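You operate a simulated robot arm through the tools that you are given. There is no shell and no other tool. Be economical: measure what you need, move in short steps, check, and stop when the job is done.

Carry out the task below with a simulated two-armed robot. There is one attempt and no reset: what you move stays moved.

## Task
Dust the frame back, seat it in the round frame and do up the clip.
Fine: use the soft brush and stand it back in its well; hold the frame still while you turn the clip. Set down upright: soft brush. What is to be rubbed or washed off counts as gone when no trace of it is left.

It is judged by the outcome, as a careful person would: the job done as asked, and still so three seconds after it is handed in. It fails if anything else is knocked over, pushed out of place, dropped, spilled or broken.

## Robot
Two 6-joint arms with two-finger parallel grippers on one trunk that stands fixed in place. Base frame: the origin is at the foot of the trunk, x ahead of it, y to its left, z up; the work surface is at about z = 0.8. Readings come in m, rad, newtons and seconds.
The left shoulder is at [0.02, 0.148, 0.841], the right one opposite. With the tool pointing down near the work surface each hand reaches from about 0.28 to 0.9 m from the base axis, measured 20 degrees to its own side. Payload 4.4 kg a hand.
The tool frame of a hand sits at the grasp point between the pads (the TCP): z along the fingers, y along the line on which they close. The tips reach 0.023 m beyond it. The gripper opens to 0.094 m. The fingers are 0.038 m wide and 0.01 m thick; the gripper's body (0.054 by 0.096 m) begins 0.039 m behind the TCP.
Orientation is that of the tool frame in the base frame, as a unit quaternion [x, y, z, w]. With the fingers straight down and closing along the base's y, the tool's x points along the base's -x, its y along +y and its z along -z.

## Interface
- The arms move only by the tool jog_arm. It takes "left_plan", "right_plan" or both (then of equal length, played together; a hand with none holds still); each is a list of rows, each a list of 7 numbers: the turn, a rotation vector about the tool's x, y, z in units of 90 degrees (1.0 is 90 degrees), then the shift along the tool's x, y, z in units of 250 mm (1.0 is 250 mm), then the finger opening in m, from 0 to 0.094. In form: [[ax, ay, az, x, y, z, jaw], ...]. A call has 1 to 8 rows; each row is the pose to reach, as a shift and turn from the pose commanded when the call began, along the tool's axes at that moment. A call with a number of a shift or a turn outside -1 to 1 is refused whole. Rows are played at 5 a second. More than 0.05 m and 0.15 rad between two rows, or a gripper value outside its range, and nothing of the call is played. A pose out of reach is approached as far as the arm can. The call stops where the force on the tool passes 40 N (or 10 N more than at its start, if that is more) or the arm is blocked; 0.2 s more then pass. The fingers move at their own pace (about 0.045 m/s each) and stop on an object; they squeeze with about 27 N. The grip force told is the motor's: it shows also when the fingers shut on nothing. Time passes only in rows, and 0.2 s behind the last, so rows that repeat a pose let the fingers close. It gives the time, the measured TCP pose, the force on the tool (base axes), the opening and the grip force at its end, in the units of the frame above (readings bear some noise), with the torque about the TCP (base axes, N m) and any sound that the robot's microphone picked up.
- Cameras (640 x 400 px; columns grow to the right, rows downward): "scene" is now at [0.0516, -0.0132, 1.5239]; the picture's right is [0.03, -1.00, 0.00], its down [-0.53, -0.02, -0.85] and it looks along [0.85, 0.03, -0.53] (base axes); focal length 326 px, centre (320, 200). "left" rides on the left gripper at [0.086, -0.016, -0.074] in its tool frame; the picture's right is [0.18, 0.98, 0.00], its down [-0.58, 0.11, -0.81] and it looks along [-0.79, 0.15, 0.59] (tool axes); focal length 243 px, centre (320, 200). "right" rides on the right gripper at [0.086, 0.016, -0.074] in its tool frame; the picture's right is [-0.18, 0.98, 0.00], its down [-0.58, -0.11, -0.81] and it looks along [-0.79, -0.15, 0.59] (tool axes); focal length 243 px, centre (320, 200). There is no depth. A picture from a camera that has moved, and an enlarged one, comes with that camera's place and axes in the base frame and with its lens. The place of the scene camera against the robot may be out by one fixed shift of up to 0.025 m in any direction.
- capture(camera): a new picture of that camera. The clock stands still meanwhile.
- head_to(pan, tilt): turns the head with the scene camera to pan (to the left, within 1.501 rad either way) and tilt (down, from -0.506 to 1.204), counted from straight ahead of the robot. It gives what a move gives.
- enlarge(camera, box): a new picture of the part [left, top, right, bottom] of that camera's present view, enlarged. The clock stands still meanwhile.
- hand_in(): hands the job in; it is judged then, once.

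Go step by step. Nothing tells you positions but the pictures and the camera data: compare them with the known pose of the tool, close in by small moves and look again before you grip or let go. The budget is 120 turns and 74 pictures, counting those below and the enlarged ones. Unless the task says otherwise, let go and move clear before handing in.

The tools are called after ">>>" as name(argument=value, ...) on one line, values as JSON. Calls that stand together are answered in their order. jog_arm: Moves the arms, as the interface text tells. Its arguments: {"type":"object","properties":{"left_plan":{"type":"array"},"right_plan":{"type":"array"}},"required":[]} The other tools are called the same way: head_to (pan, tilt) turns the head that bears the scene camera; capture (camera) takes a picture; enlarge (camera, box) takes an enlarged picture of a part of a camera's view; hand_in () hands the job in.

At the start:

```text
time_s: 0.0
left_tcp_pos: [0.4677, 0.251, 1.2491]
left_tool_rot: [0.0, 1.0, 0.0, 0.0]
left_force: [-0.3, 0.7, -0.4]
left_torque: [0.02, -0.02, -0.02]
left_gripper_width: 0.094
left_gripper_force: 0.1
right_tcp_pos: [0.5548, -0.2178, 1.1708]
right_tool_rot: [0.0, 1.0, 0.0, 0.0]
right_force: [1.0, -0.7, -0.1]
right_torque: [-0.01, 0.02, 0.03]
right_gripper_width: 0.0941
right_gripper_force: 0.1
head pan, tilt: [0.031, 0.559]
```

scene: 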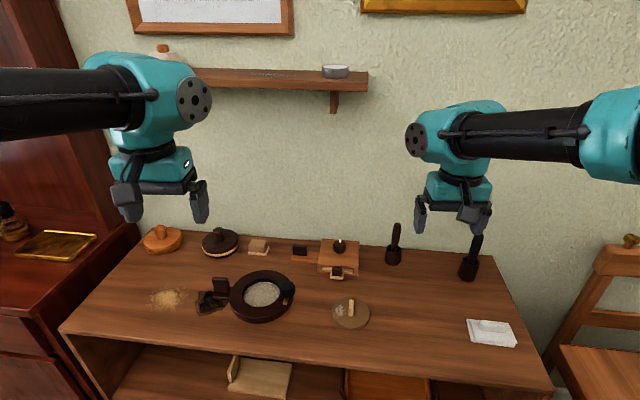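
right: 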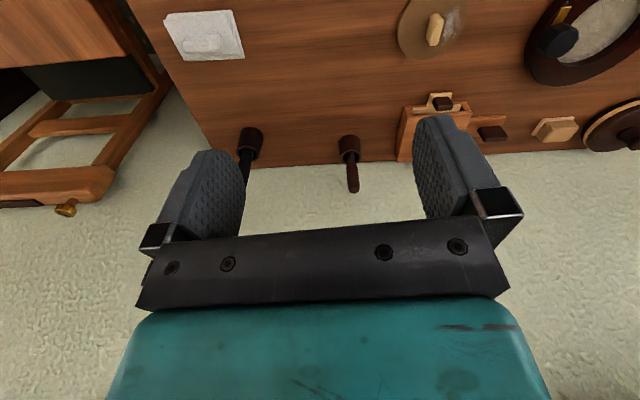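
left: 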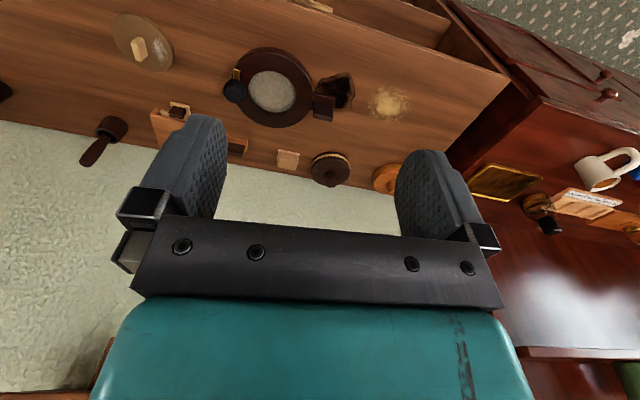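

I see a table with a round frame (dark ring), a disc with a tab (the frame back), and two brush-like tools standing in wells at the back. I'll look closer first.

>>> enlarge(camera="scene", box=[140, 210, 340, 335])

>>> enlarge(camera="scene", box=[300, 210, 540, 360])

```text
3.20 times, centred on (240, 272) of scene
camera zoom: at [0.0516, -0.0132, 1.5239], right [0.03, -1.0, 0.0], down [-0.53, -0.02, -0.85], along [0.85, 0.03, -0.53], focal length 1042 px, centre (576, -32)
```

zoom: 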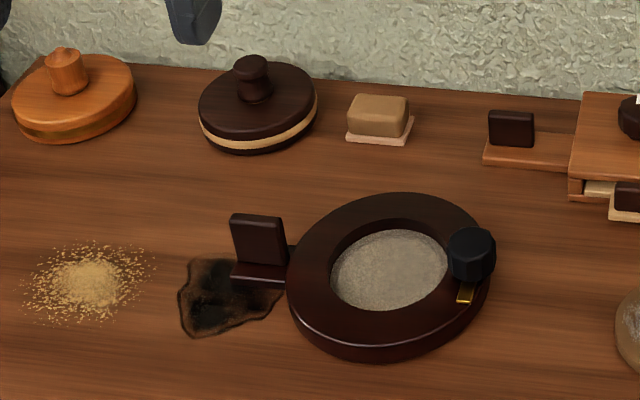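

```text
2.67 times, centred on (420, 285) of scene
camera zoom: at [0.0516, -0.0132, 1.5239], right [0.03, -1.0, 0.0], down [-0.53, -0.02, -0.85], along [0.85, 0.03, -0.53], focal length 868 px, centre (53, -27)
```

zoom: 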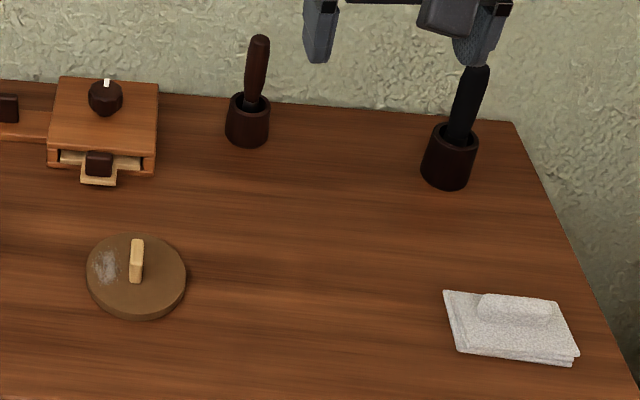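

The ring frame is near (0.69, 0.17), the dusty back disc near (0.63, -0.08), and the brushes near (0.83, -0.21) and (0.78, -0.43). I'll lower both hands a bit for closer views.

>>> jog_arm(right_plan=[[0, 0, 0, 0.03, -0.064, 0.136, 0.094], [0, 0, 0, 0.06, -0.128, 0.272, 0.094], [0, 0, 0, 0.09, -0.192, 0.408, 0.094], [0, 0, 0, 0.12, -0.256, 0.544, 0.094], [0, 0, 0, 0.14, -0.32, 0.68, 0.094]], left_plan=[[0, 0, 0, 0.04, -0.04, 0.16, 0.094], [0, 0, 0, 0.08, -0.08, 0.32, 0.094], [0, 0, 0, 0.12, -0.12, 0.48, 0.094], [0, 0, 0, 0.16, -0.16, 0.64, 0.094], [0, 0, 0, 0.2, -0.2, 0.8, 0.094]])

>>> capture(camera="right")

>>> capture(camera="left")

```text
time_s: 1.2
left_tcp_pos: [0.4175, 0.2031, 1.0485]
left_tool_rot: [0.001, 1.0, -0.001, 0.0]
left_force: [-0.9, -0.1, 0.4]
left_torque: [-0.02, 0.0, -0.02]
left_gripper_width: 0.0944
left_gripper_force: 0.1
right_tcp_pos: [0.5201, -0.3, 1.0028]
right_tool_rot: [0.0, 1.0, 0.0, 0.0]
right_force: [0.3, 0.4, 0.5]
right_torque: [-0.04, -0.05, 0.0]
right_gripper_width: 0.094
right_gripper_force: 0.1
head pan, tilt: [0.031, 0.559]
```

```text
68 pictures are left
camera right: at [0.4327, -0.2832, 1.0749], right [0.18, 0.98, 0.0], down [0.58, -0.11, 0.81], along [0.79, -0.15, -0.59], focal length 243 px, centre (320, 200)
```

right: 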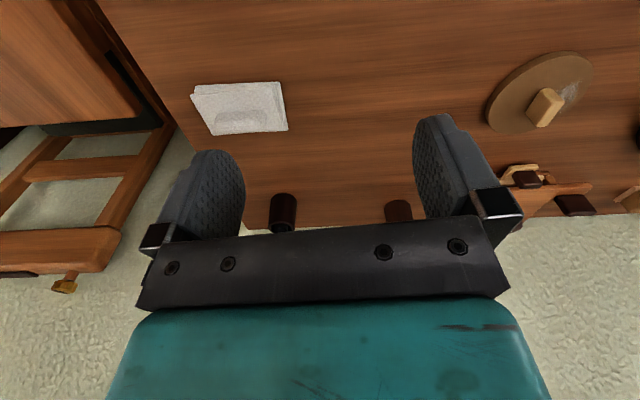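

```text
67 pictures are left
camera left: at [0.332, 0.1871, 1.1248], right [-0.18, 0.98, 0.0], down [0.58, 0.11, 0.81], along [0.79, 0.15, -0.59], focal length 243 px, centre (320, 200)
```

left: 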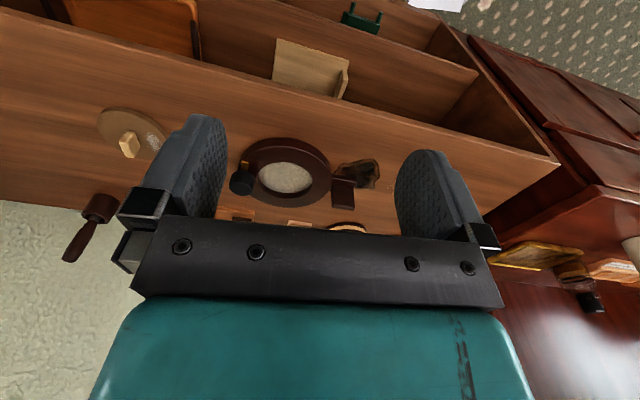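

Both handles stand upright in their wells. I'll zoom in to tell which is the soft brush.

>>> enlarge(camera="scene", box=[370, 210, 490, 285])

>>> enlarge(camera="scene", box=[320, 285, 384, 325])

>>> enlarge(camera="scene", box=[200, 262, 304, 327])

```text
5.33 times, centred on (430, 248) of scene
camera zoom: at [0.0512, -0.0129, 1.5239], right [0.03, -1.0, 0.0], down [-0.53, -0.02, -0.85], along [0.85, 0.03, -0.53], focal length 1736 px, centre (-267, -53)
```

zoom: 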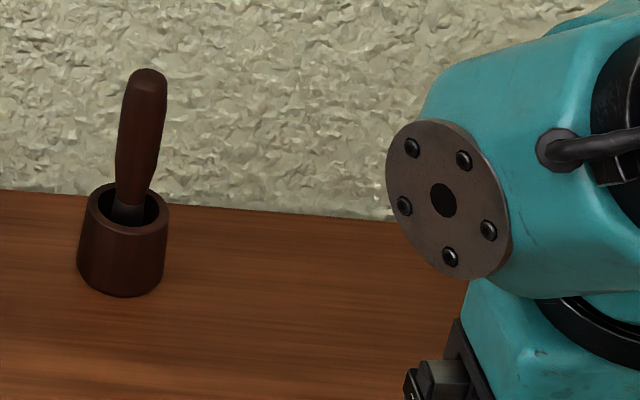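

```text
10.00 times, centred on (352, 305) of scene
camera zoom: at [0.0512, -0.0129, 1.5239], right [0.03, -1.0, 0.0], down [-0.53, -0.02, -0.85], along [0.85, 0.03, -0.53], focal length 3255 px, centre (0, -850)
```

zoom: 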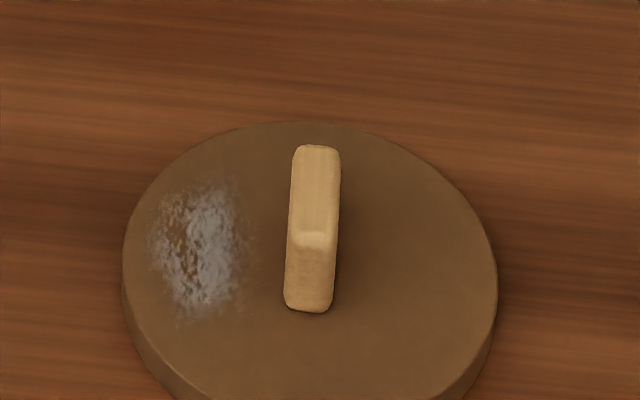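

```text
6.15 times, centred on (252, 294) of scene
camera zoom: at [0.0512, -0.0129, 1.5239], right [0.03, -1.0, 0.0], down [-0.53, -0.02, -0.85], along [0.85, 0.03, -0.53], focal length 2003 px, centre (738, -382)
```

zoom: 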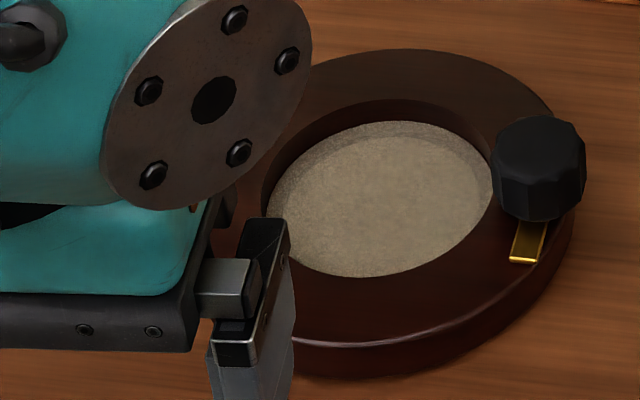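

The dust is on the left side of the disc's bar; the ring has a brass clip with a black knob. I'll bring the right hand above the brown brush to fix its position.

>>> jog_arm(right_plan=[[0, 0, 0, -0.16, 0.06, -0.04, 0.094], [0, 0, 0, -0.33, 0.12, -0.08, 0.094], [0, 0, 0, -0.5, 0.18, -0.12, 0.094], [0, 0, 0, -0.67, 0.24, -0.16, 0.094], [0, 0, 0, -0.84, 0.3, -0.18, 0.094], [0, 0, 0, -1.0, 0.36, -0.2, 0.094]])

>>> capture(camera="scene")

>>> capture(camera="right")

```text
time_s: 2.6
left_tcp_pos: [0.4174, 0.2015, 1.0498]
left_tool_rot: [0.0, 1.0, 0.001, 0.0]
left_force: [-0.3, 0.2, -0.6]
left_torque: [0.03, -0.03, 0.02]
left_gripper_width: 0.094
left_gripper_force: 0.0
right_tcp_pos: [0.7691, -0.2057, 1.0504]
right_tool_rot: [0.0, 1.0, 0.0, 0.001]
right_force: [-1.3, -0.1, 0.8]
right_torque: [0.03, 0.01, 0.01]
right_gripper_width: 0.0939
right_gripper_force: 0.0
head pan, tilt: [0.031, 0.559]
```

```text
63 pictures are left
```

scene: 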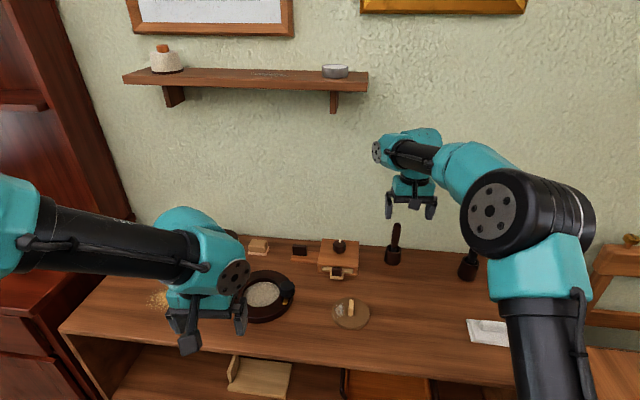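

```text
62 pictures are left
camera right: at [0.6825, -0.1906, 1.1239], right [0.18, 0.98, 0.0], down [0.58, -0.11, 0.81], along [0.79, -0.15, -0.59], focal length 243 px, centre (320, 200)
```

right: 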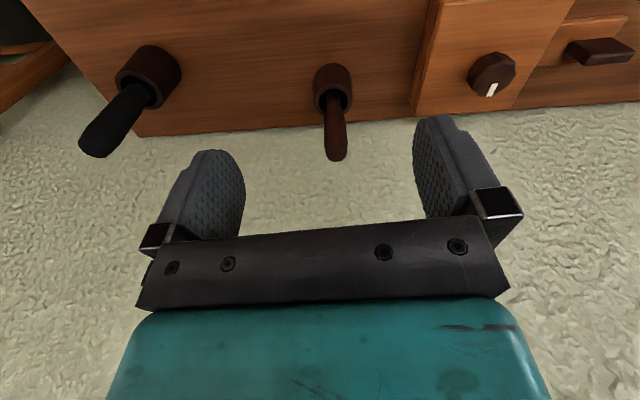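

The brown brush triangulates to about (0.84, -0.205), with its well top near 0.86 and handle top near 0.95. I'll move over it and partway down.

>>> jog_arm(right_plan=[[0, 0, 0, -0.15, 0.0, 0, 0.094], [0, 0, 0, -0.28, 0.0, 0, 0.094], [0, 0, 0, -0.28, 0.0, 0.16, 0.094], [0, 0, 0, -0.28, 0.0, 0.3, 0.094]])

>>> capture(camera="right")

```text
time_s: 3.6
left_tcp_pos: [0.418, 0.2021, 1.0493]
left_tool_rot: [0.0, 1.0, -0.001, 0.0]
left_force: [0.1, 0.9, -0.9]
left_torque: [0.02, -0.03, 0.01]
left_gripper_width: 0.094
left_gripper_force: 0.0
right_tcp_pos: [0.8388, -0.208, 0.9747]
right_tool_rot: [0.0, 1.0, 0.0, 0.0]
right_force: [-1.1, -0.2, 0.4]
right_torque: [0.0, -0.01, 0.0]
right_gripper_width: 0.0939
right_gripper_force: 0.1
head pan, tilt: [0.031, 0.559]
```

```text
61 pictures are left
camera right: at [0.7528, -0.1926, 1.0484], right [0.18, 0.98, 0.0], down [0.58, -0.11, 0.81], along [0.79, -0.15, -0.59], focal length 243 px, centre (320, 200)
```

right: 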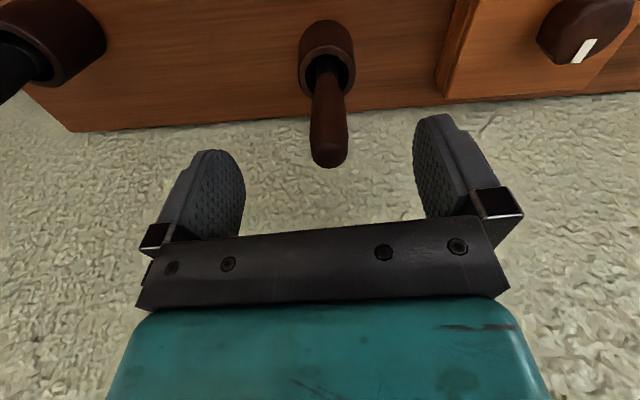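

The handle is well centred, at about (0.838, -0.204). I'll descend 0.045 m, shift 4 mm and close.

>>> jog_arm(right_plan=[[0, 0, 0, 0, 0.014, 0.09, 0.094], [0, 0, 0, 0, 0.014, 0.18, 0.094], [0, 0, 0, 0, 0.014, 0.18, 0.05], [0, 0, 0, 0, 0.014, 0.18, 0.02], [0, 0, 0, 0, 0.014, 0.18, 0.0], [0, 0, 0, 0, 0.014, 0.18, 0.0], [0, 0, 0, 0, 0.014, 0.18, 0.0]])

>>> capture(camera="right")

```text
time_s: 5.2
left_tcp_pos: [0.418, 0.2028, 1.0488]
left_tool_rot: [-0.001, 1.0, 0.0, 0.0]
left_force: [0.4, 0.7, 0.0]
left_torque: [0.02, 0.0, 0.01]
left_gripper_width: 0.0942
left_gripper_force: 0.1
right_tcp_pos: [0.8392, -0.2038, 0.9311]
right_tool_rot: [-0.001, 1.0, 0.0, 0.0]
right_force: [-0.1, 0.1, -0.9]
right_torque: [-0.04, -0.01, -0.02]
right_gripper_width: 0.0227
right_gripper_force: 27.3
head pan, tilt: [0.031, 0.559]
```

```text
60 pictures are left
camera right: at [0.7525, -0.1889, 1.0044], right [0.18, 0.98, 0.0], down [0.58, -0.11, 0.81], along [0.79, -0.15, -0.59], focal length 243 px, centre (320, 200)
```

right: 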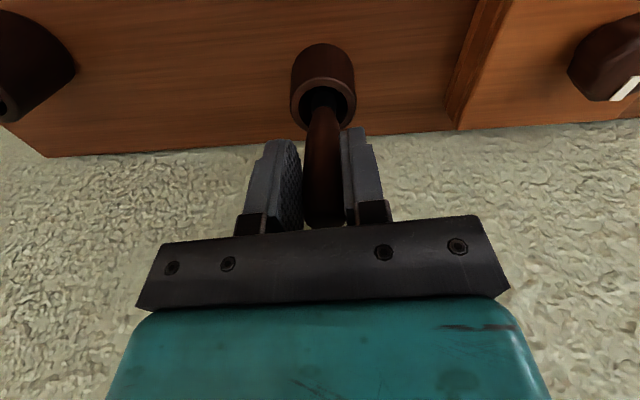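

Gripped at 0.0227 m. I'll lift straight up 0.12 m to reveal the bristles.

>>> jog_arm(right_plan=[[0, 0, 0, 0, 0, -0.12, 0.0], [0, 0, 0, 0, 0, -0.24, 0.0], [0, 0, 0, 0, 0, -0.36, 0.0], [0, 0, 0, 0, 0, -0.48, 0.0]])

>>> enlarge(camera="scene", box=[340, 160, 500, 285])

>>> capture(camera="right")

```text
time_s: 6.2
left_tcp_pos: [0.4179, 0.2022, 1.0495]
left_tool_rot: [0.001, 1.0, 0.0, 0.0]
left_force: [-0.2, -0.2, 0.1]
left_torque: [0.04, 0.0, 0.0]
left_gripper_width: 0.094
left_gripper_force: 0.0
right_tcp_pos: [0.8389, -0.2055, 1.0509]
right_tool_rot: [-0.001, 1.0, 0.0, 0.0]
right_force: [-0.1, 0.3, -1.0]
right_torque: [0.04, -0.01, 0.03]
right_gripper_width: 0.0226
right_gripper_force: 26.9
head pan, tilt: [0.031, 0.559]
```

```text
3.20 times, centred on (420, 222) of scene
camera zoom: at [0.0515, -0.0134, 1.5239], right [0.03, -1.0, 0.0], down [-0.53, -0.02, -0.85], along [0.85, 0.03, -0.53], focal length 1042 px, centre (0, 128)
```

zoom: 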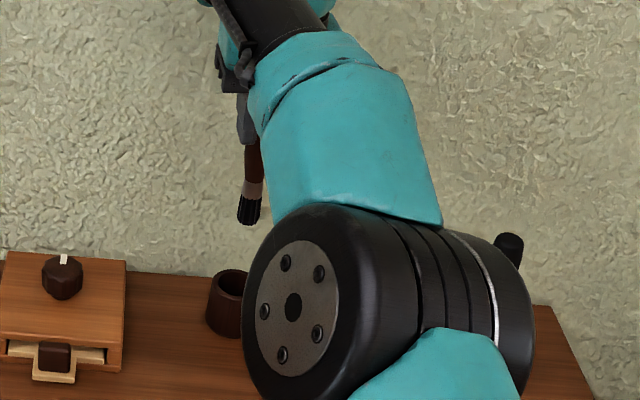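

```text
58 pictures are left
camera right: at [0.7523, -0.1902, 1.1234], right [0.18, 0.98, 0.0], down [0.58, -0.11, 0.81], along [0.79, -0.15, -0.59], focal length 243 px, centre (320, 200)
```

right: 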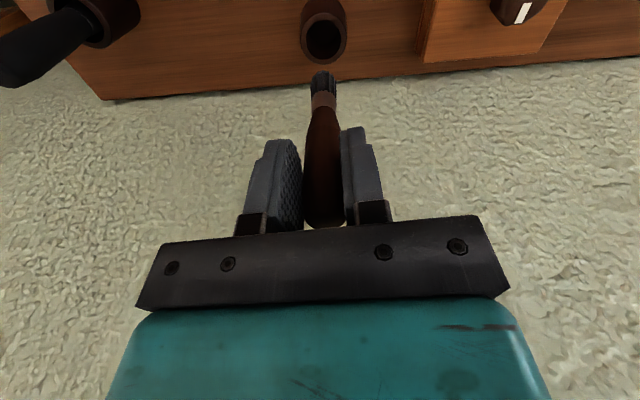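

I'll zoom in on these bristles; they look dark and coarse.

>>> enlarge(camera="right", box=[272, 55, 368, 115])

>>> enlarge(camera="scene", box=[390, 195, 422, 215])

```text
6.67 times, centred on (320, 85) of right
camera zoom: at [0.7523, -0.1902, 1.1234], right [0.18, 0.98, 0.0], down [0.58, -0.11, 0.81], along [0.79, -0.15, -0.59], focal length 1618 px, centre (320, 967)
```

zoom: 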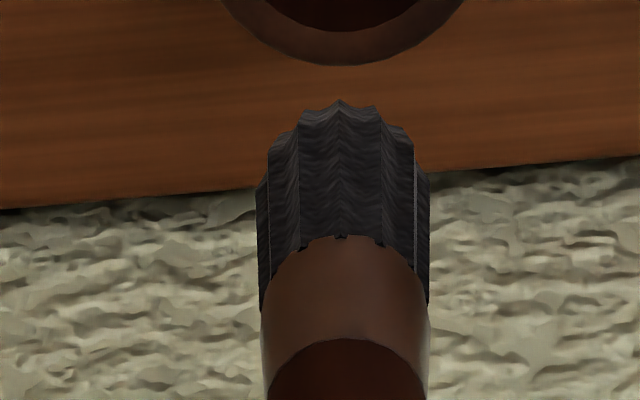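

```text
16.00 times, centred on (406, 205) of scene
camera zoom: at [0.0515, -0.0134, 1.5239], right [0.03, -1.0, 0.0], down [-0.53, -0.02, -0.85], along [0.85, 0.03, -0.53], focal length 5208 px, centre (-1056, 120)
```

zoom: 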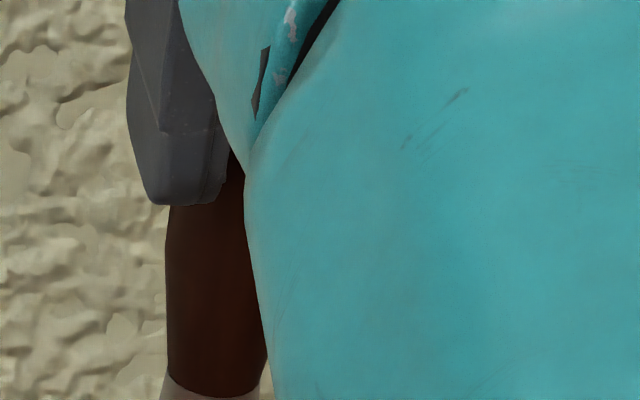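

These look like stiff black bristles, so this is probably the wrong brush. I'll return it to its well and check the other.

>>> jog_arm(right_plan=[[0, 0, 0, 0, 0, 0.12, 0.0], [0, 0, 0, 0, 0, 0.24, 0.0], [0, 0, 0, 0, 0, 0.36, 0.0], [0, 0, 0, 0, 0, 0.477, 0.0], [0, 0, 0, 0, 0, 0.477, 0.0]])

>>> capture(camera="right")

```text
time_s: 7.4
left_tcp_pos: [0.4187, 0.2024, 1.0489]
left_tool_rot: [0.0, 1.0, 0.0, 0.0]
left_force: [0.2, -0.5, 0.2]
left_torque: [-0.01, 0.03, 0.01]
left_gripper_width: 0.094
left_gripper_force: 0.1
right_tcp_pos: [0.8394, -0.2044, 0.9316]
right_tool_rot: [0.0, 1.0, 0.0, 0.0]
right_force: [1.9, 1.0, 3.1]
right_torque: [0.16, -0.15, 0.01]
right_gripper_width: 0.0227
right_gripper_force: 27.3
head pan, tilt: [0.031, 0.559]
```

```text
55 pictures are left
camera right: at [0.7533, -0.1894, 1.0052], right [0.18, 0.98, 0.0], down [0.58, -0.11, 0.81], along [0.79, -0.15, -0.59], focal length 243 px, centre (320, 200)
```

right: 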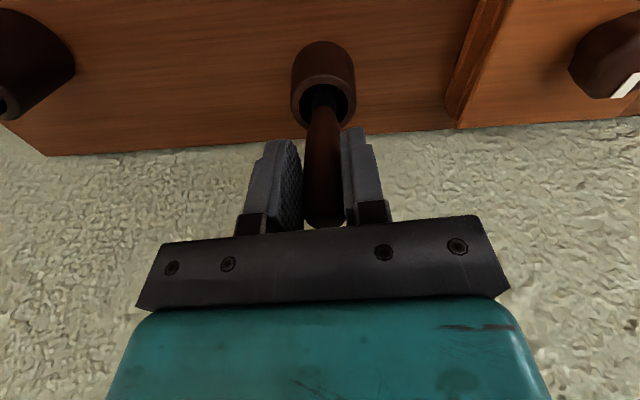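

The brush is back in. I'll release, rise and move towards the black-handled one.

>>> jog_arm(right_plan=[[0, 0, 0, 0, 0, 0, 0.05], [0, 0, 0, 0, 0, 0, 0.094], [0, 0, 0, 0, 0, 0, 0.094], [0, 0, 0, 0, 0, -0.16, 0.094], [0, 0, 0, 0, 0, -0.32, 0.094], [0, 0, 0, 0, 0, -0.5, 0.094], [0, 0, 0, 0.08, -0.16, -0.5, 0.094], [0, 0, 0, 0.16, -0.32, -0.5, 0.094]])

>>> jog_arm(right_plan=[[0, 0, 0, 0.08, -0.17, 0, 0.094], [0, 0, 0, 0.16, -0.34, 0, 0.094], [0, 0, 0, 0.24, -0.51, 0, 0.094]])

>>> capture(camera="right")

```text
time_s: 9.2
left_tcp_pos: [0.4188, 0.2023, 1.0506]
left_tool_rot: [0.0, 1.0, 0.0, 0.0]
left_force: [0.3, 0.3, -0.5]
left_torque: [-0.02, -0.01, -0.03]
left_gripper_width: 0.0941
left_gripper_force: 0.0
right_tcp_pos: [0.7994, -0.2839, 1.0562]
right_tool_rot: [0.0, 1.0, 0.0, -0.001]
right_force: [0.8, 0.2, -0.6]
right_torque: [-0.02, 0.06, 0.0]
right_gripper_width: 0.094
right_gripper_force: 0.0
head pan, tilt: [0.031, 0.559]
```

```text
time_s: 10.0
left_tcp_pos: [0.4181, 0.2035, 1.0503]
left_tool_rot: [0.0, 1.0, 0.0, 0.001]
left_force: [0.3, 0.7, -0.2]
left_torque: [-0.03, 0.01, -0.02]
left_gripper_width: 0.0943
left_gripper_force: 0.1
right_tcp_pos: [0.7398, -0.4135, 1.0559]
right_tool_rot: [-0.001, 1.0, 0.0, 0.0]
right_force: [1.3, 0.4, -0.8]
right_torque: [-0.06, 0.03, 0.02]
right_gripper_width: 0.0941
right_gripper_force: 0.1
head pan, tilt: [0.031, 0.559]
```

```text
54 pictures are left
camera right: at [0.6531, -0.3979, 1.1295], right [0.18, 0.98, 0.0], down [0.58, -0.11, 0.81], along [0.79, -0.15, -0.59], focal length 243 px, centre (320, 200)
```

right: 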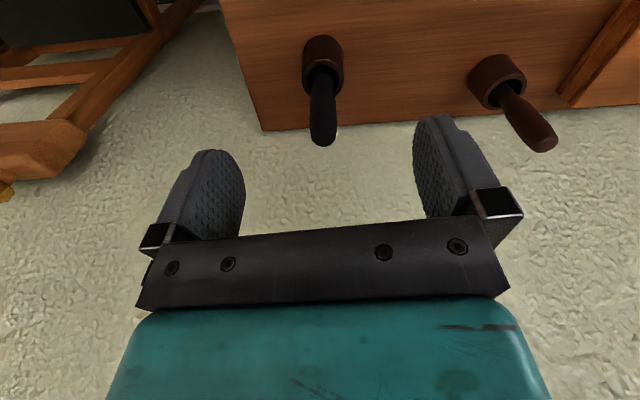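

The black handle is near (0.785, -0.421). I'll move over it, descend partway and check.

>>> jog_arm(right_plan=[[0, 0, 0, -0.18, -0.03, 0, 0.094], [0, 0, 0, -0.18, -0.03, 0.15, 0.094], [0, 0, 0, -0.18, -0.03, 0.29, 0.094]])

>>> capture(camera="right")

```text
time_s: 10.8
left_tcp_pos: [0.4187, 0.2032, 1.0498]
left_tool_rot: [0.0, 1.0, 0.0, 0.0]
left_force: [0.0, 0.1, 0.0]
left_torque: [-0.02, -0.02, -0.01]
left_gripper_width: 0.094
left_gripper_force: 0.1
right_tcp_pos: [0.783, -0.4185, 0.9841]
right_tool_rot: [0.0, 1.0, 0.0, 0.001]
right_force: [-1.3, -1.0, 1.0]
right_torque: [-0.01, -0.02, 0.02]
right_gripper_width: 0.0941
right_gripper_force: 0.0
head pan, tilt: [0.031, 0.559]
```

```text
53 pictures are left
camera right: at [0.6973, -0.4039, 1.0572], right [0.18, 0.98, 0.0], down [0.58, -0.11, 0.81], along [0.79, -0.15, -0.59], focal length 243 px, centre (320, 200)
```

right: 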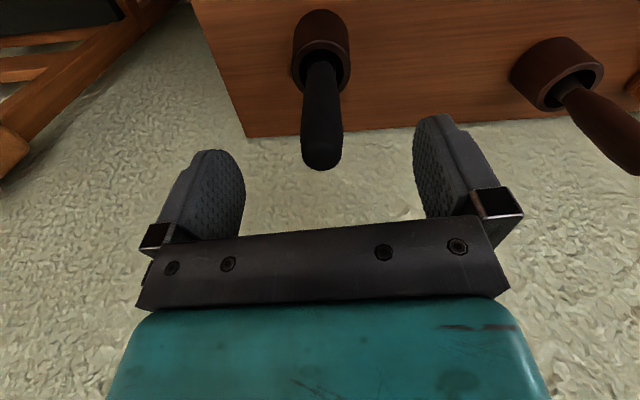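

The handle is centred. I'll descend, grip and lift.

>>> jog_arm(right_plan=[[0, 0, 0, -0.004, -0.004, 0.1, 0.094], [0, 0, 0, -0.004, -0.004, 0.2, 0.094], [0, 0, 0, -0.004, -0.004, 0.2, 0.05], [0, 0, 0, -0.004, -0.004, 0.2, 0.02], [0, 0, 0, -0.004, -0.004, 0.2, 0.0], [0, 0, 0, -0.004, -0.004, 0.2, 0.0], [0, 0, 0, -0.004, -0.004, 0.2, 0.0]])

>>> jog_arm(right_plan=[[0, 0, 0, 0, 0, -0.12, 0.0], [0, 0, 0, 0, 0, -0.24, 0.0], [0, 0, 0, 0, 0, -0.36, 0.0], [0, 0, 0, 0, 0, -0.48, 0.0]])

>>> capture(camera="right")

```text
time_s: 12.4
left_tcp_pos: [0.4178, 0.2014, 1.0501]
left_tool_rot: [0.0, 1.0, -0.001, 0.0]
left_force: [-0.2, -0.3, 0.1]
left_torque: [0.01, 0.02, 0.05]
left_gripper_width: 0.0941
left_gripper_force: 0.0
right_tcp_pos: [0.7876, -0.4204, 0.9333]
right_tool_rot: [0.0, 1.0, 0.0, 0.0]
right_force: [0.3, 0.5, 0.4]
right_torque: [0.05, 0.0, 0.02]
right_gripper_width: 0.0242
right_gripper_force: 26.8
head pan, tilt: [0.031, 0.559]
```

```text
time_s: 13.4
left_tcp_pos: [0.4188, 0.2019, 1.0502]
left_tool_rot: [0.0, 1.0, 0.001, 0.0]
left_force: [-1.0, 0.6, 0.8]
left_torque: [0.02, 0.06, -0.01]
left_gripper_width: 0.0937
left_gripper_force: 0.0
right_tcp_pos: [0.7878, -0.4213, 1.0538]
right_tool_rot: [0.0, 1.0, 0.0, 0.0]
right_force: [0.4, 0.2, -1.0]
right_torque: [0.0, 0.01, 0.03]
right_gripper_width: 0.0241
right_gripper_force: 27.1
head pan, tilt: [0.031, 0.559]
```

```text
52 pictures are left
camera right: at [0.7006, -0.4057, 1.1268], right [0.18, 0.98, 0.0], down [0.58, -0.11, 0.81], along [0.79, -0.15, -0.59], focal length 243 px, centre (320, 200)
```

right: 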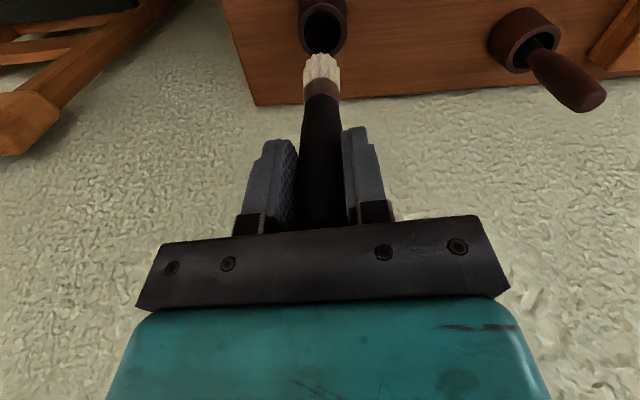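

This one has pale soft bristles, so it is the soft brush; its home grip pose is (0.7876, -0.4208, 0.933). I'll carry it above the dust, near (0.631, -0.039).

>>> jog_arm(right_plan=[[0, 0, 0, 0.063, 0.153, 0, 0], [0, 0, 0, 0.126, 0.306, 0, 0], [0, 0, 0, 0.188, 0.458, 0, 0], [0, 0, 0, 0.251, 0.611, 0, 0], [0, 0, 0, 0.314, 0.764, 0, 0]])

>>> jog_arm(right_plan=[[0, 0, 0, 0.063, 0.153, 0, 0], [0, 0, 0, 0.126, 0.306, 0, 0], [0, 0, 0, 0.188, 0.458, 0, 0], [0, 0, 0, 0.251, 0.611, 0, 0], [0, 0, 0, 0.314, 0.764, 0, 0], [0, 0, 0, 0.314, 0.764, 0.14, 0], [0, 0, 0, 0.314, 0.764, 0.28, 0]])

>>> capture(camera="right")

>>> enlarge(camera="scene", box=[280, 225, 440, 325])

```text
time_s: 14.6
left_tcp_pos: [0.4163, 0.202, 1.0491]
left_tool_rot: [0.001, 1.0, 0.0, 0.0]
left_force: [-0.1, 0.3, 0.4]
left_torque: [0.01, 0.02, 0.01]
left_gripper_width: 0.0938
left_gripper_force: 0.1
right_tcp_pos: [0.7066, -0.2304, 1.0548]
right_tool_rot: [0.001, 1.0, -0.001, 0.0]
right_force: [-0.5, 0.3, -0.4]
right_torque: [0.1, 0.03, 0.0]
right_gripper_width: 0.0239
right_gripper_force: 26.6
head pan, tilt: [0.031, 0.559]
```

```text
time_s: 16.2
left_tcp_pos: [0.4182, 0.2026, 1.0493]
left_tool_rot: [0.0, 1.0, 0.0, 0.0]
left_force: [0.0, -0.5, -0.6]
left_torque: [0.02, -0.04, 0.01]
left_gripper_width: 0.0939
left_gripper_force: 0.1
right_tcp_pos: [0.6291, -0.0375, 0.9885]
right_tool_rot: [0.0, 1.0, 0.0, -0.001]
right_force: [0.5, 0.1, 0.3]
right_torque: [0.02, -0.03, 0.0]
right_gripper_width: 0.0241
right_gripper_force: 26.4
head pan, tilt: [0.031, 0.559]
```

```text
51 pictures are left
camera right: at [0.5434, -0.0234, 1.06], right [0.18, 0.98, 0.0], down [0.58, -0.11, 0.81], along [0.79, -0.15, -0.59], focal length 243 px, centre (320, 200)
```

right: 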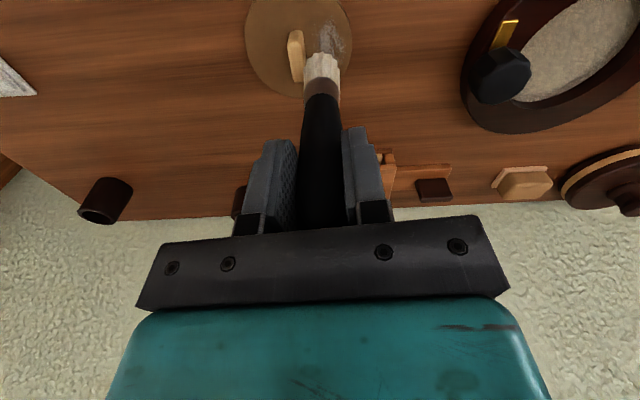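

```text
4.00 times, centred on (360, 275) of scene
camera zoom: at [0.0514, -0.0133, 1.5239], right [0.03, -1.0, 0.0], down [-0.53, -0.02, -0.85], along [0.85, 0.03, -0.53], focal length 1302 px, centre (160, -100)
```

zoom: 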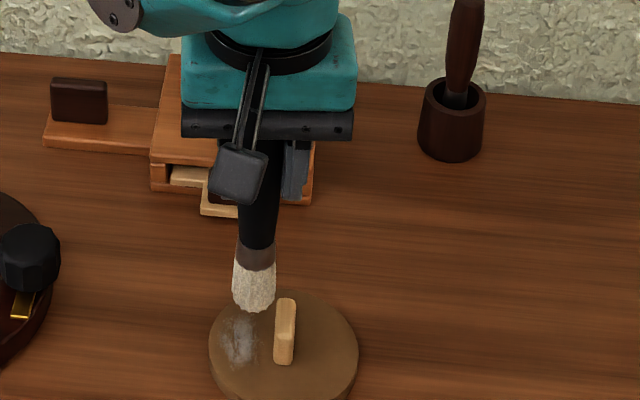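

The brush tip is just above the disc's dust patch. I'll move to the near end of the patch and lower gently to find contact.

>>> jog_arm(right_plan=[[0, 0, 0, 0.06, 0, 0.06, 0], [0, 0, 0, 0.06, 0, 0.13, 0]])

>>> enlarge(camera="right", box=[240, 0, 400, 100])

>>> enlarge(camera="scene", box=[320, 275, 384, 330])

```text
time_s: 16.8
left_tcp_pos: [0.4178, 0.2022, 1.0498]
left_tool_rot: [0.0, 1.0, 0.0, 0.0]
left_force: [-0.4, 0.5, 0.6]
left_torque: [0.03, -0.03, 0.0]
left_gripper_width: 0.0942
left_gripper_force: 0.1
right_tcp_pos: [0.6138, -0.0383, 0.9523]
right_tool_rot: [0.0, 1.0, 0.0, 0.0]
right_force: [1.6, -0.2, 0.2]
right_torque: [0.0, -0.03, 0.03]
right_gripper_width: 0.0238
right_gripper_force: 27.0
head pan, tilt: [0.031, 0.559]
```

```text
4.00 times, centred on (320, 50) of right
camera zoom: at [0.5276, -0.0231, 1.0257], right [0.18, 0.98, 0.0], down [0.58, -0.11, 0.81], along [0.79, -0.15, -0.59], focal length 970 px, centre (320, 800)
```

zoom: 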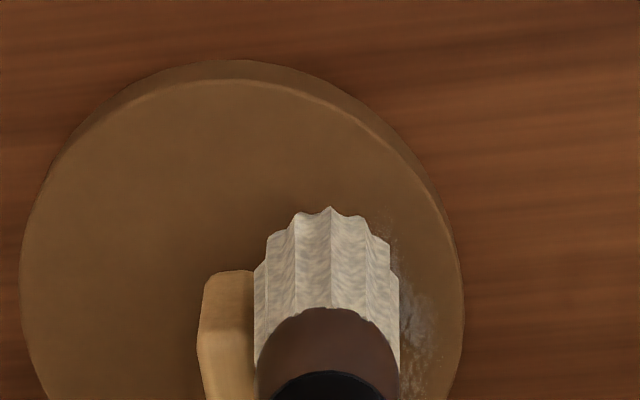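

```text
7.27 times, centred on (352, 302) of scene
camera zoom: at [0.0515, -0.0133, 1.5239], right [0.03, -1.0, 0.0], down [-0.53, -0.02, -0.85], along [0.85, 0.03, -0.53], focal length 2367 px, centre (87, -546)
```

zoom: 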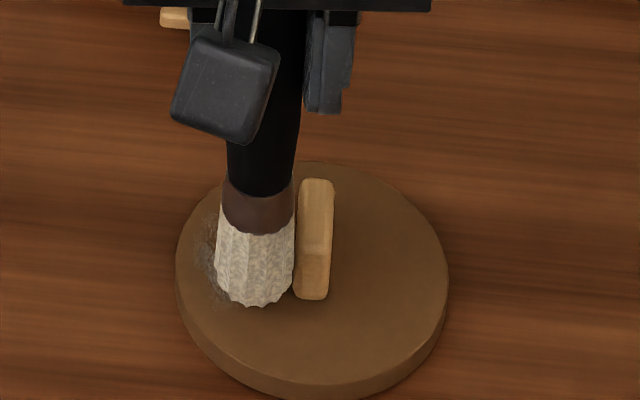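

The tip is just above the disc and close beside the bar. I'll shift a few mm off the bar and lower 5 mm.

>>> jog_arm(right_plan=[[0, 0, 0, 0, 0.012, 0, 0], [0, 0, 0, 0, 0.012, 0.02, 0], [0, 0, 0, 0, 0.012, 0.02, 0]])

>>> jog_arm(right_plan=[[0, 0, 0, 0, 0, 0.012, 0], [0, 0, 0, 0, 0, 0.012, 0]])

```text
time_s: 17.6
left_tcp_pos: [0.418, 0.2018, 1.0488]
left_tool_rot: [-0.001, 1.0, 0.0, 0.0]
left_force: [0.6, -0.2, 0.3]
left_torque: [0.04, 0.03, -0.02]
left_gripper_width: 0.0937
left_gripper_force: 0.1
right_tcp_pos: [0.6141, -0.0358, 0.9475]
right_tool_rot: [0.0, 1.0, 0.0, 0.0]
right_force: [-0.1, 1.2, -0.9]
right_torque: [-0.04, -0.01, 0.02]
right_gripper_width: 0.0238
right_gripper_force: 27.4
head pan, tilt: [0.031, 0.559]
```

```text
time_s: 18.2
left_tcp_pos: [0.4184, 0.2021, 1.0499]
left_tool_rot: [0.0, 1.0, -0.001, -0.001]
left_force: [-1.1, 0.2, 0.1]
left_torque: [-0.01, 0.02, -0.02]
left_gripper_width: 0.094
left_gripper_force: 0.0
right_tcp_pos: [0.6137, -0.0346, 0.9451]
right_tool_rot: [0.0, 1.0, 0.001, 0.0]
right_force: [-0.8, -0.9, -0.5]
right_torque: [-0.02, -0.02, -0.05]
right_gripper_width: 0.0237
right_gripper_force: 26.8
head pan, tilt: [0.031, 0.559]
```

No contact yet, so I'll lower another 3 mm at a time.

>>> jog_arm(right_plan=[[0, 0, 0, 0, 0, 0.012, 0], [0, 0, 0, 0, 0, 0.012, 0]])

>>> jog_arm(right_plan=[[0, 0, 0, 0, 0, 0.012, 0], [0, 0, 0, 0, 0, 0.012, 0]])

>>> enlarge(camera="scene", box=[320, 275, 384, 330])

```text
time_s: 18.8
left_tcp_pos: [0.4182, 0.2022, 1.0505]
left_tool_rot: [0.001, 1.0, 0.001, 0.0]
left_force: [0.8, -1.2, -0.8]
left_torque: [-0.02, -0.01, -0.01]
left_gripper_width: 0.0942
left_gripper_force: 0.0
right_tcp_pos: [0.6139, -0.0354, 0.9422]
right_tool_rot: [0.0, 1.0, 0.0, 0.0]
right_force: [-0.5, 0.0, -1.4]
right_torque: [-0.03, 0.0, 0.01]
right_gripper_width: 0.0239
right_gripper_force: 26.5
head pan, tilt: [0.031, 0.559]
```

```text
time_s: 19.4
left_tcp_pos: [0.4179, 0.2021, 1.0499]
left_tool_rot: [0.001, 1.0, 0.0, 0.0]
left_force: [0.4, 0.4, -0.4]
left_torque: [0.01, 0.0, 0.0]
left_gripper_width: 0.0941
left_gripper_force: 0.0
right_tcp_pos: [0.6133, -0.0355, 0.9386]
right_tool_rot: [-0.001, 1.0, 0.0, 0.0]
right_force: [-1.5, -1.5, 2.8]
right_torque: [0.0, 0.08, 0.04]
right_gripper_width: 0.0236
right_gripper_force: 26.8
head pan, tilt: [0.031, 0.559]
```

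```text
7.27 times, centred on (352, 302) of scene
camera zoom: at [0.0516, -0.0132, 1.5239], right [0.03, -1.0, 0.0], down [-0.53, -0.02, -0.85], along [0.85, 0.03, -0.53], focal length 2367 px, centre (87, -546)
```

zoom: 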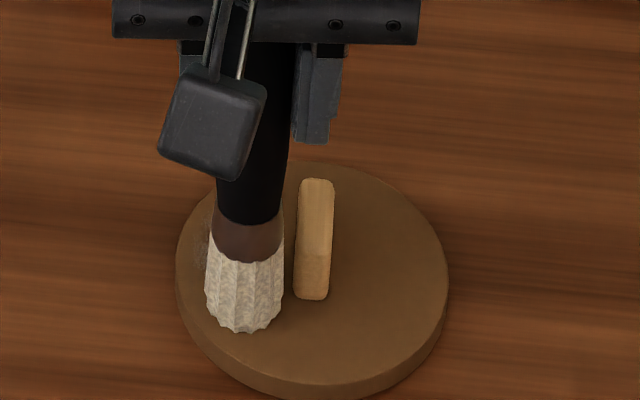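

Contact at about 3 N. I'll brush gently over the patch in lanes along x.

>>> jog_arm(right_plan=[[0, 0, 0, -0.08, 0, 0.002, 0], [0, 0, 0, -0.17, 0, 0.002, 0], [0, 0, 0, -0.17, 0.03, 0.002, 0], [0, 0, 0, -0.08, 0.03, 0.002, 0], [0, 0, 0, 0.0, 0.03, 0.002, 0], [0, 0, 0, 0.0, 0.06, 0.002, 0], [0, 0, 0, -0.08, 0.06, 0.002, 0], [0, 0, 0, -0.17, 0.06, 0.002, 0]])

>>> enlarge(camera="scene", box=[320, 275, 384, 330])

```text
time_s: 21.2
left_tcp_pos: [0.4174, 0.2024, 1.0506]
left_tool_rot: [0.0, 1.0, 0.0, 0.001]
left_force: [-0.8, 0.2, 0.2]
left_torque: [-0.02, 0.02, 0.01]
left_gripper_width: 0.0939
left_gripper_force: 0.1
right_tcp_pos: [0.6554, -0.021, 0.9364]
right_tool_rot: [0.0, 1.0, 0.0, 0.0]
right_force: [-2.8, 0.9, 7.7]
right_torque: [0.12, 0.4, -0.02]
right_gripper_width: 0.0236
right_gripper_force: 26.9
head pan, tilt: [0.031, 0.559]
```

```text
7.27 times, centred on (352, 302) of scene
camera zoom: at [0.0513, -0.0132, 1.5239], right [0.03, -1.0, 0.0], down [-0.53, -0.02, -0.85], along [0.85, 0.03, -0.53], focal length 2367 px, centre (87, -546)
```

zoom: 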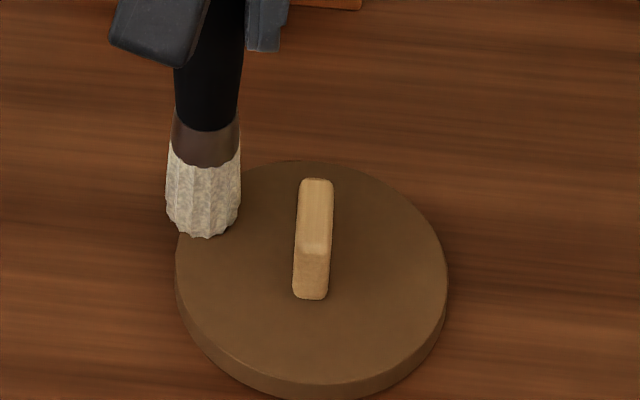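

The dust is nearly or fully gone and the disc has not moved. I'll do another pass back, then lift to inspect.

>>> jog_arm(right_plan=[[0, 0, 0, 0.08, 0, -0.003, 0], [0, 0, 0, 0.17, 0.0, -0.003, 0], [0, 0, 0, 0.17, -0.03, -0.003, 0], [0, 0, 0, 0.08, -0.03, -0.003, 0], [0, 0, 0, 0.0, -0.04, -0.003, 0], [0, 0, 0, 0.08, -0.06, -0.003, 0], [0, 0, 0, 0.17, -0.06, -0.003, 0], [0, 0, 0, 0.17, -0.06, -0.2, 0]])

>>> jog_arm(right_plan=[[0, 0, 0, -0.04, -0.16, -0.08, 0], [0, 0, 0, -0.08, -0.32, -0.16, 0], [0, 0, 0, -0.12, -0.48, -0.24, 0], [0, 0, 0, -0.16, -0.64, -0.28, 0]])

>>> enlarge(camera="scene", box=[320, 285, 384, 325])

```text
time_s: 23.0
left_tcp_pos: [0.4186, 0.202, 1.0496]
left_tool_rot: [0.002, 1.0, 0.0, 0.0]
left_force: [0.6, -0.6, 0.4]
left_torque: [-0.03, 0.03, -0.01]
left_gripper_width: 0.094
left_gripper_force: 0.0
right_tcp_pos: [0.6139, -0.0362, 0.9868]
right_tool_rot: [-0.001, 1.0, 0.0, 0.0]
right_force: [1.4, 0.7, -0.2]
right_torque: [0.0, 0.02, 0.02]
right_gripper_width: 0.0236
right_gripper_force: 26.8
head pan, tilt: [0.031, 0.559]
```

```text
time_s: 24.0
left_tcp_pos: [0.4188, 0.203, 1.0495]
left_tool_rot: [0.0, 1.0, 0.0, 0.0]
left_force: [0.4, 0.9, -0.3]
left_torque: [-0.02, 0.0, -0.01]
left_gripper_width: 0.0939
left_gripper_force: 0.0
right_tcp_pos: [0.6523, -0.1954, 1.0567]
right_tool_rot: [0.0, 1.0, 0.0, 0.0]
right_force: [0.7, 1.0, 0.3]
right_torque: [0.01, 0.01, 0.0]
right_gripper_width: 0.0235
right_gripper_force: 27.4
head pan, tilt: [0.031, 0.559]
```

```text
10.00 times, centred on (352, 305) of scene
camera zoom: at [0.0516, -0.0128, 1.5239], right [0.03, -1.0, 0.0], down [-0.53, -0.02, -0.85], along [0.85, 0.03, -0.53], focal length 3255 px, centre (0, -850)
```

zoom: 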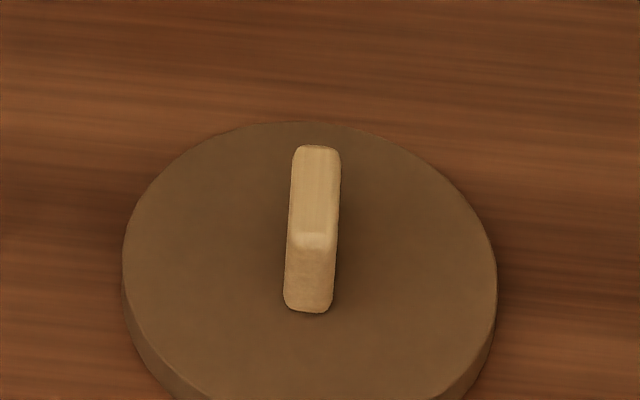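

The disc is clean. I'll carry the brush back over its well.

>>> jog_arm(right_plan=[[0, 0, 0, -0.088, -0.15, 0, 0], [0, 0, 0, -0.176, -0.3, 0, 0], [0, 0, 0, -0.264, -0.45, 0, 0], [0, 0, 0, -0.352, -0.6, 0, 0], [0, 0, 0, -0.44, -0.75, 0, 0], [0, 0, 0, -0.528, -0.9, 0, 0], [0, 0, 0, -0.528, -0.9, 0, 0]])

>>> capture(camera="right")

```text
time_s: 25.6
left_tcp_pos: [0.4184, 0.2021, 1.0493]
left_tool_rot: [-0.001, 1.0, -0.001, 0.0]
left_force: [-1.0, -0.3, -0.4]
left_torque: [0.0, -0.04, 0.04]
left_gripper_width: 0.0943
left_gripper_force: 0.1
right_tcp_pos: [0.7845, -0.4214, 1.0577]
right_tool_rot: [0.001, 1.0, 0.0, 0.0]
right_force: [0.7, -0.5, -0.4]
right_torque: [0.02, -0.02, 0.01]
right_gripper_width: 0.0236
right_gripper_force: 27.2
head pan, tilt: [0.031, 0.559]
```

```text
44 pictures are left
camera right: at [0.6986, -0.4059, 1.1319], right [0.18, 0.98, 0.0], down [0.58, -0.11, 0.81], along [0.79, -0.15, -0.59], focal length 243 px, centre (320, 200)
```

right: 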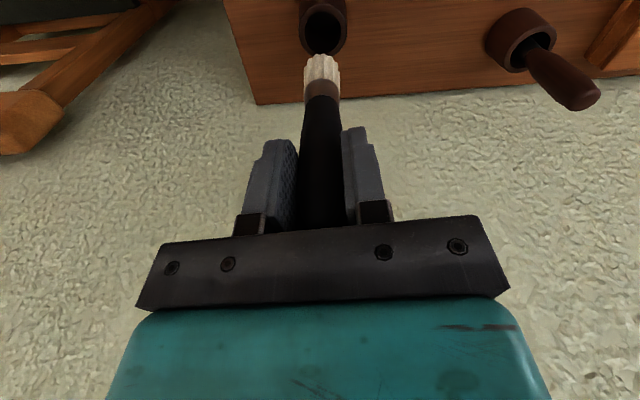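

Aligned over the well. I'll lower straight down in stages.

>>> jog_arm(right_plan=[[0, 0, 0, -0.008, 0.002, 0.12, 0], [0, 0, 0, -0.008, 0.002, 0.24, 0], [0, 0, 0, -0.008, 0.002, 0.36, 0], [0, 0, 0, -0.008, 0.002, 0.44, 0], [0, 0, 0, -0.008, 0.002, 0.484, 0], [0, 0, 0, -0.008, 0.002, 0.484, 0]])

>>> capture(camera="right")

```text
time_s: 27.0
left_tcp_pos: [0.4189, 0.2026, 1.0488]
left_tool_rot: [0.0, 1.0, 0.0, 0.0]
left_force: [0.1, 0.4, 0.0]
left_torque: [-0.02, 0.0, -0.01]
left_gripper_width: 0.0939
left_gripper_force: 0.0
right_tcp_pos: [0.7879, -0.4194, 0.9353]
right_tool_rot: [0.001, 1.0, 0.0, 0.0]
right_force: [0.0, 0.3, -0.5]
right_torque: [-0.02, 0.01, -0.01]
right_gripper_width: 0.0238
right_gripper_force: 26.8
head pan, tilt: [0.031, 0.559]
```

```text
43 pictures are left
camera right: at [0.7008, -0.4045, 1.0083], right [0.18, 0.98, 0.0], down [0.58, -0.11, 0.81], along [0.79, -0.15, -0.59], focal length 243 px, centre (320, 200)
```

right: 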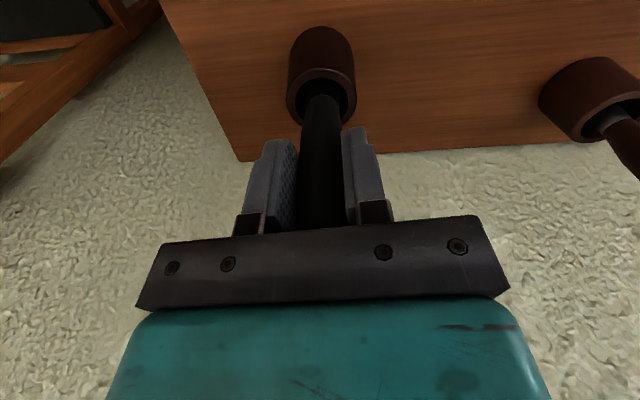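

The brush is in its well, about 2 mm above its home height. I'll lower those 2 mm to feel the floor, then release and rise.

>>> jog_arm(right_plan=[[0, 0, 0, 0, 0, 0.008, 0], [0, 0, 0, 0, 0, 0.008, 0]])

>>> jog_arm(right_plan=[[0, 0, 0, 0, 0, 0, 0.04], [0, 0, 0, 0, 0, 0, 0.094], [0, 0, 0, 0, 0, 0, 0.094], [0, 0, 0, 0, 0, 0, 0.094], [0, 0, 0, 0, 0, -0.12, 0.094], [0, 0, 0, 0, 0, -0.28, 0.094], [0, 0, 0, 0, 0, -0.44, 0.094]])

>>> capture(camera="right")

```text
time_s: 27.6
left_tcp_pos: [0.4186, 0.2013, 1.0483]
left_tool_rot: [0.0, 1.0, 0.0, -0.001]
left_force: [-0.1, 0.7, -0.3]
left_torque: [-0.01, 0.03, 0.04]
left_gripper_width: 0.0943
left_gripper_force: 0.0
right_tcp_pos: [0.7883, -0.4196, 0.9346]
right_tool_rot: [0.001, 1.0, 0.0, 0.0]
right_force: [-1.7, 0.6, 9.2]
right_torque: [0.14, 0.17, 0.0]
right_gripper_width: 0.0237
right_gripper_force: 27.1
head pan, tilt: [0.031, 0.559]
```

```text
time_s: 29.2
left_tcp_pos: [0.4187, 0.2017, 1.0487]
left_tool_rot: [0.001, 1.0, 0.0, 0.0]
left_force: [0.2, 0.1, -0.1]
left_torque: [0.05, 0.03, 0.01]
left_gripper_width: 0.0938
left_gripper_force: 0.1
right_tcp_pos: [0.7857, -0.4201, 1.0442]
right_tool_rot: [-0.001, 1.0, 0.0, 0.0]
right_force: [0.2, -0.5, -1.0]
right_torque: [0.02, 0.03, 0.0]
right_gripper_width: 0.0938
right_gripper_force: 0.0
head pan, tilt: [0.031, 0.559]
```

```text
42 pictures are left
camera right: at [0.6996, -0.4054, 1.1158], right [0.18, 0.98, 0.0], down [0.58, -0.11, 0.81], along [0.79, -0.15, -0.59], focal length 243 px, centre (320, 200)
```

right: 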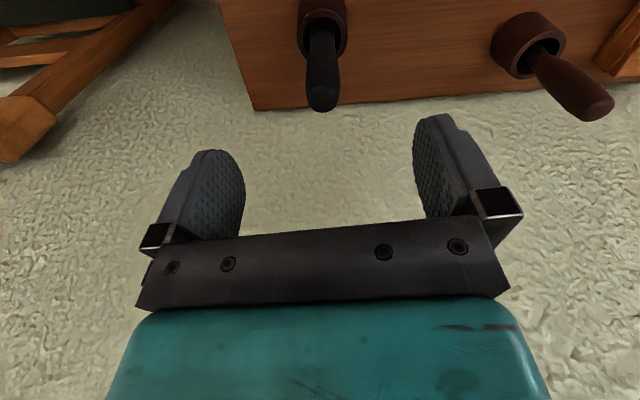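

The brush is back, upright. Next I'll bring the right hand over the disc's bar.

>>> jog_arm(right_plan=[[0, 0, 0, 0.074, 0.143, 0, 0.094], [0, 0, 0, 0.148, 0.286, 0, 0.094], [0, 0, 0, 0.222, 0.43, 0, 0.094], [0, 0, 0, 0.296, 0.573, 0, 0.094], [0, 0, 0, 0.37, 0.716, 0, 0.094]])

>>> jog_arm(right_plan=[[0, 0, 0, 0.074, 0.143, 0.04, 0.094], [0, 0, 0, 0.148, 0.286, 0.1, 0.094], [0, 0, 0, 0.222, 0.43, 0.16, 0.094], [0, 0, 0, 0.29, 0.573, 0.22, 0.094], [0, 0, 0, 0.31, 0.716, 0.3, 0.094]])

>>> capture(camera="right")

```text
time_s: 30.4
left_tcp_pos: [0.4184, 0.2013, 1.0491]
left_tool_rot: [0.0, 1.0, 0.0, 0.0]
left_force: [0.4, -0.3, -0.5]
left_torque: [0.0, 0.02, 0.04]
left_gripper_width: 0.094
left_gripper_force: 0.1
right_tcp_pos: [0.6921, -0.2418, 1.0428]
right_tool_rot: [0.001, 1.0, 0.0, 0.0]
right_force: [-0.4, -1.4, -0.2]
right_torque: [0.02, -0.01, -0.04]
right_gripper_width: 0.094
right_gripper_force: 0.0
head pan, tilt: [0.031, 0.559]
```

```text
time_s: 31.6
left_tcp_pos: [0.4181, 0.2023, 1.0498]
left_tool_rot: [0.001, 1.0, 0.0, 0.001]
left_force: [-0.3, -0.3, 0.5]
left_torque: [0.04, -0.02, -0.02]
left_gripper_width: 0.0941
left_gripper_force: 0.1
right_tcp_pos: [0.6185, -0.0597, 0.968]
right_tool_rot: [0.002, 1.0, 0.0, 0.001]
right_force: [-0.2, -0.6, 0.0]
right_torque: [-0.02, 0.01, 0.02]
right_gripper_width: 0.094
right_gripper_force: 0.0
head pan, tilt: [0.031, 0.559]
```

```text
41 pictures are left
camera right: at [0.5306, -0.0443, 1.0411], right [0.19, 0.98, 0.0], down [0.58, -0.11, 0.81], along [0.79, -0.15, -0.59], focal length 243 px, centre (320, 200)
```

right: 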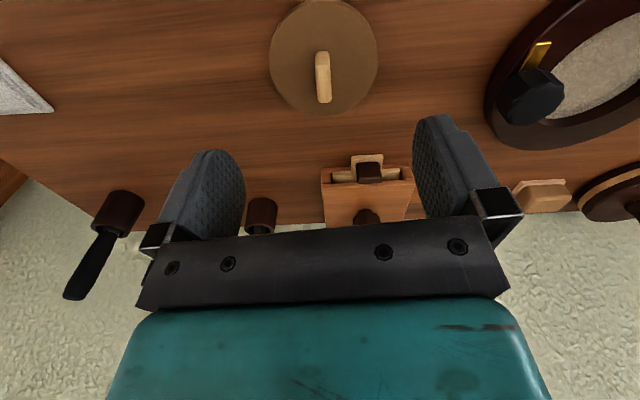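

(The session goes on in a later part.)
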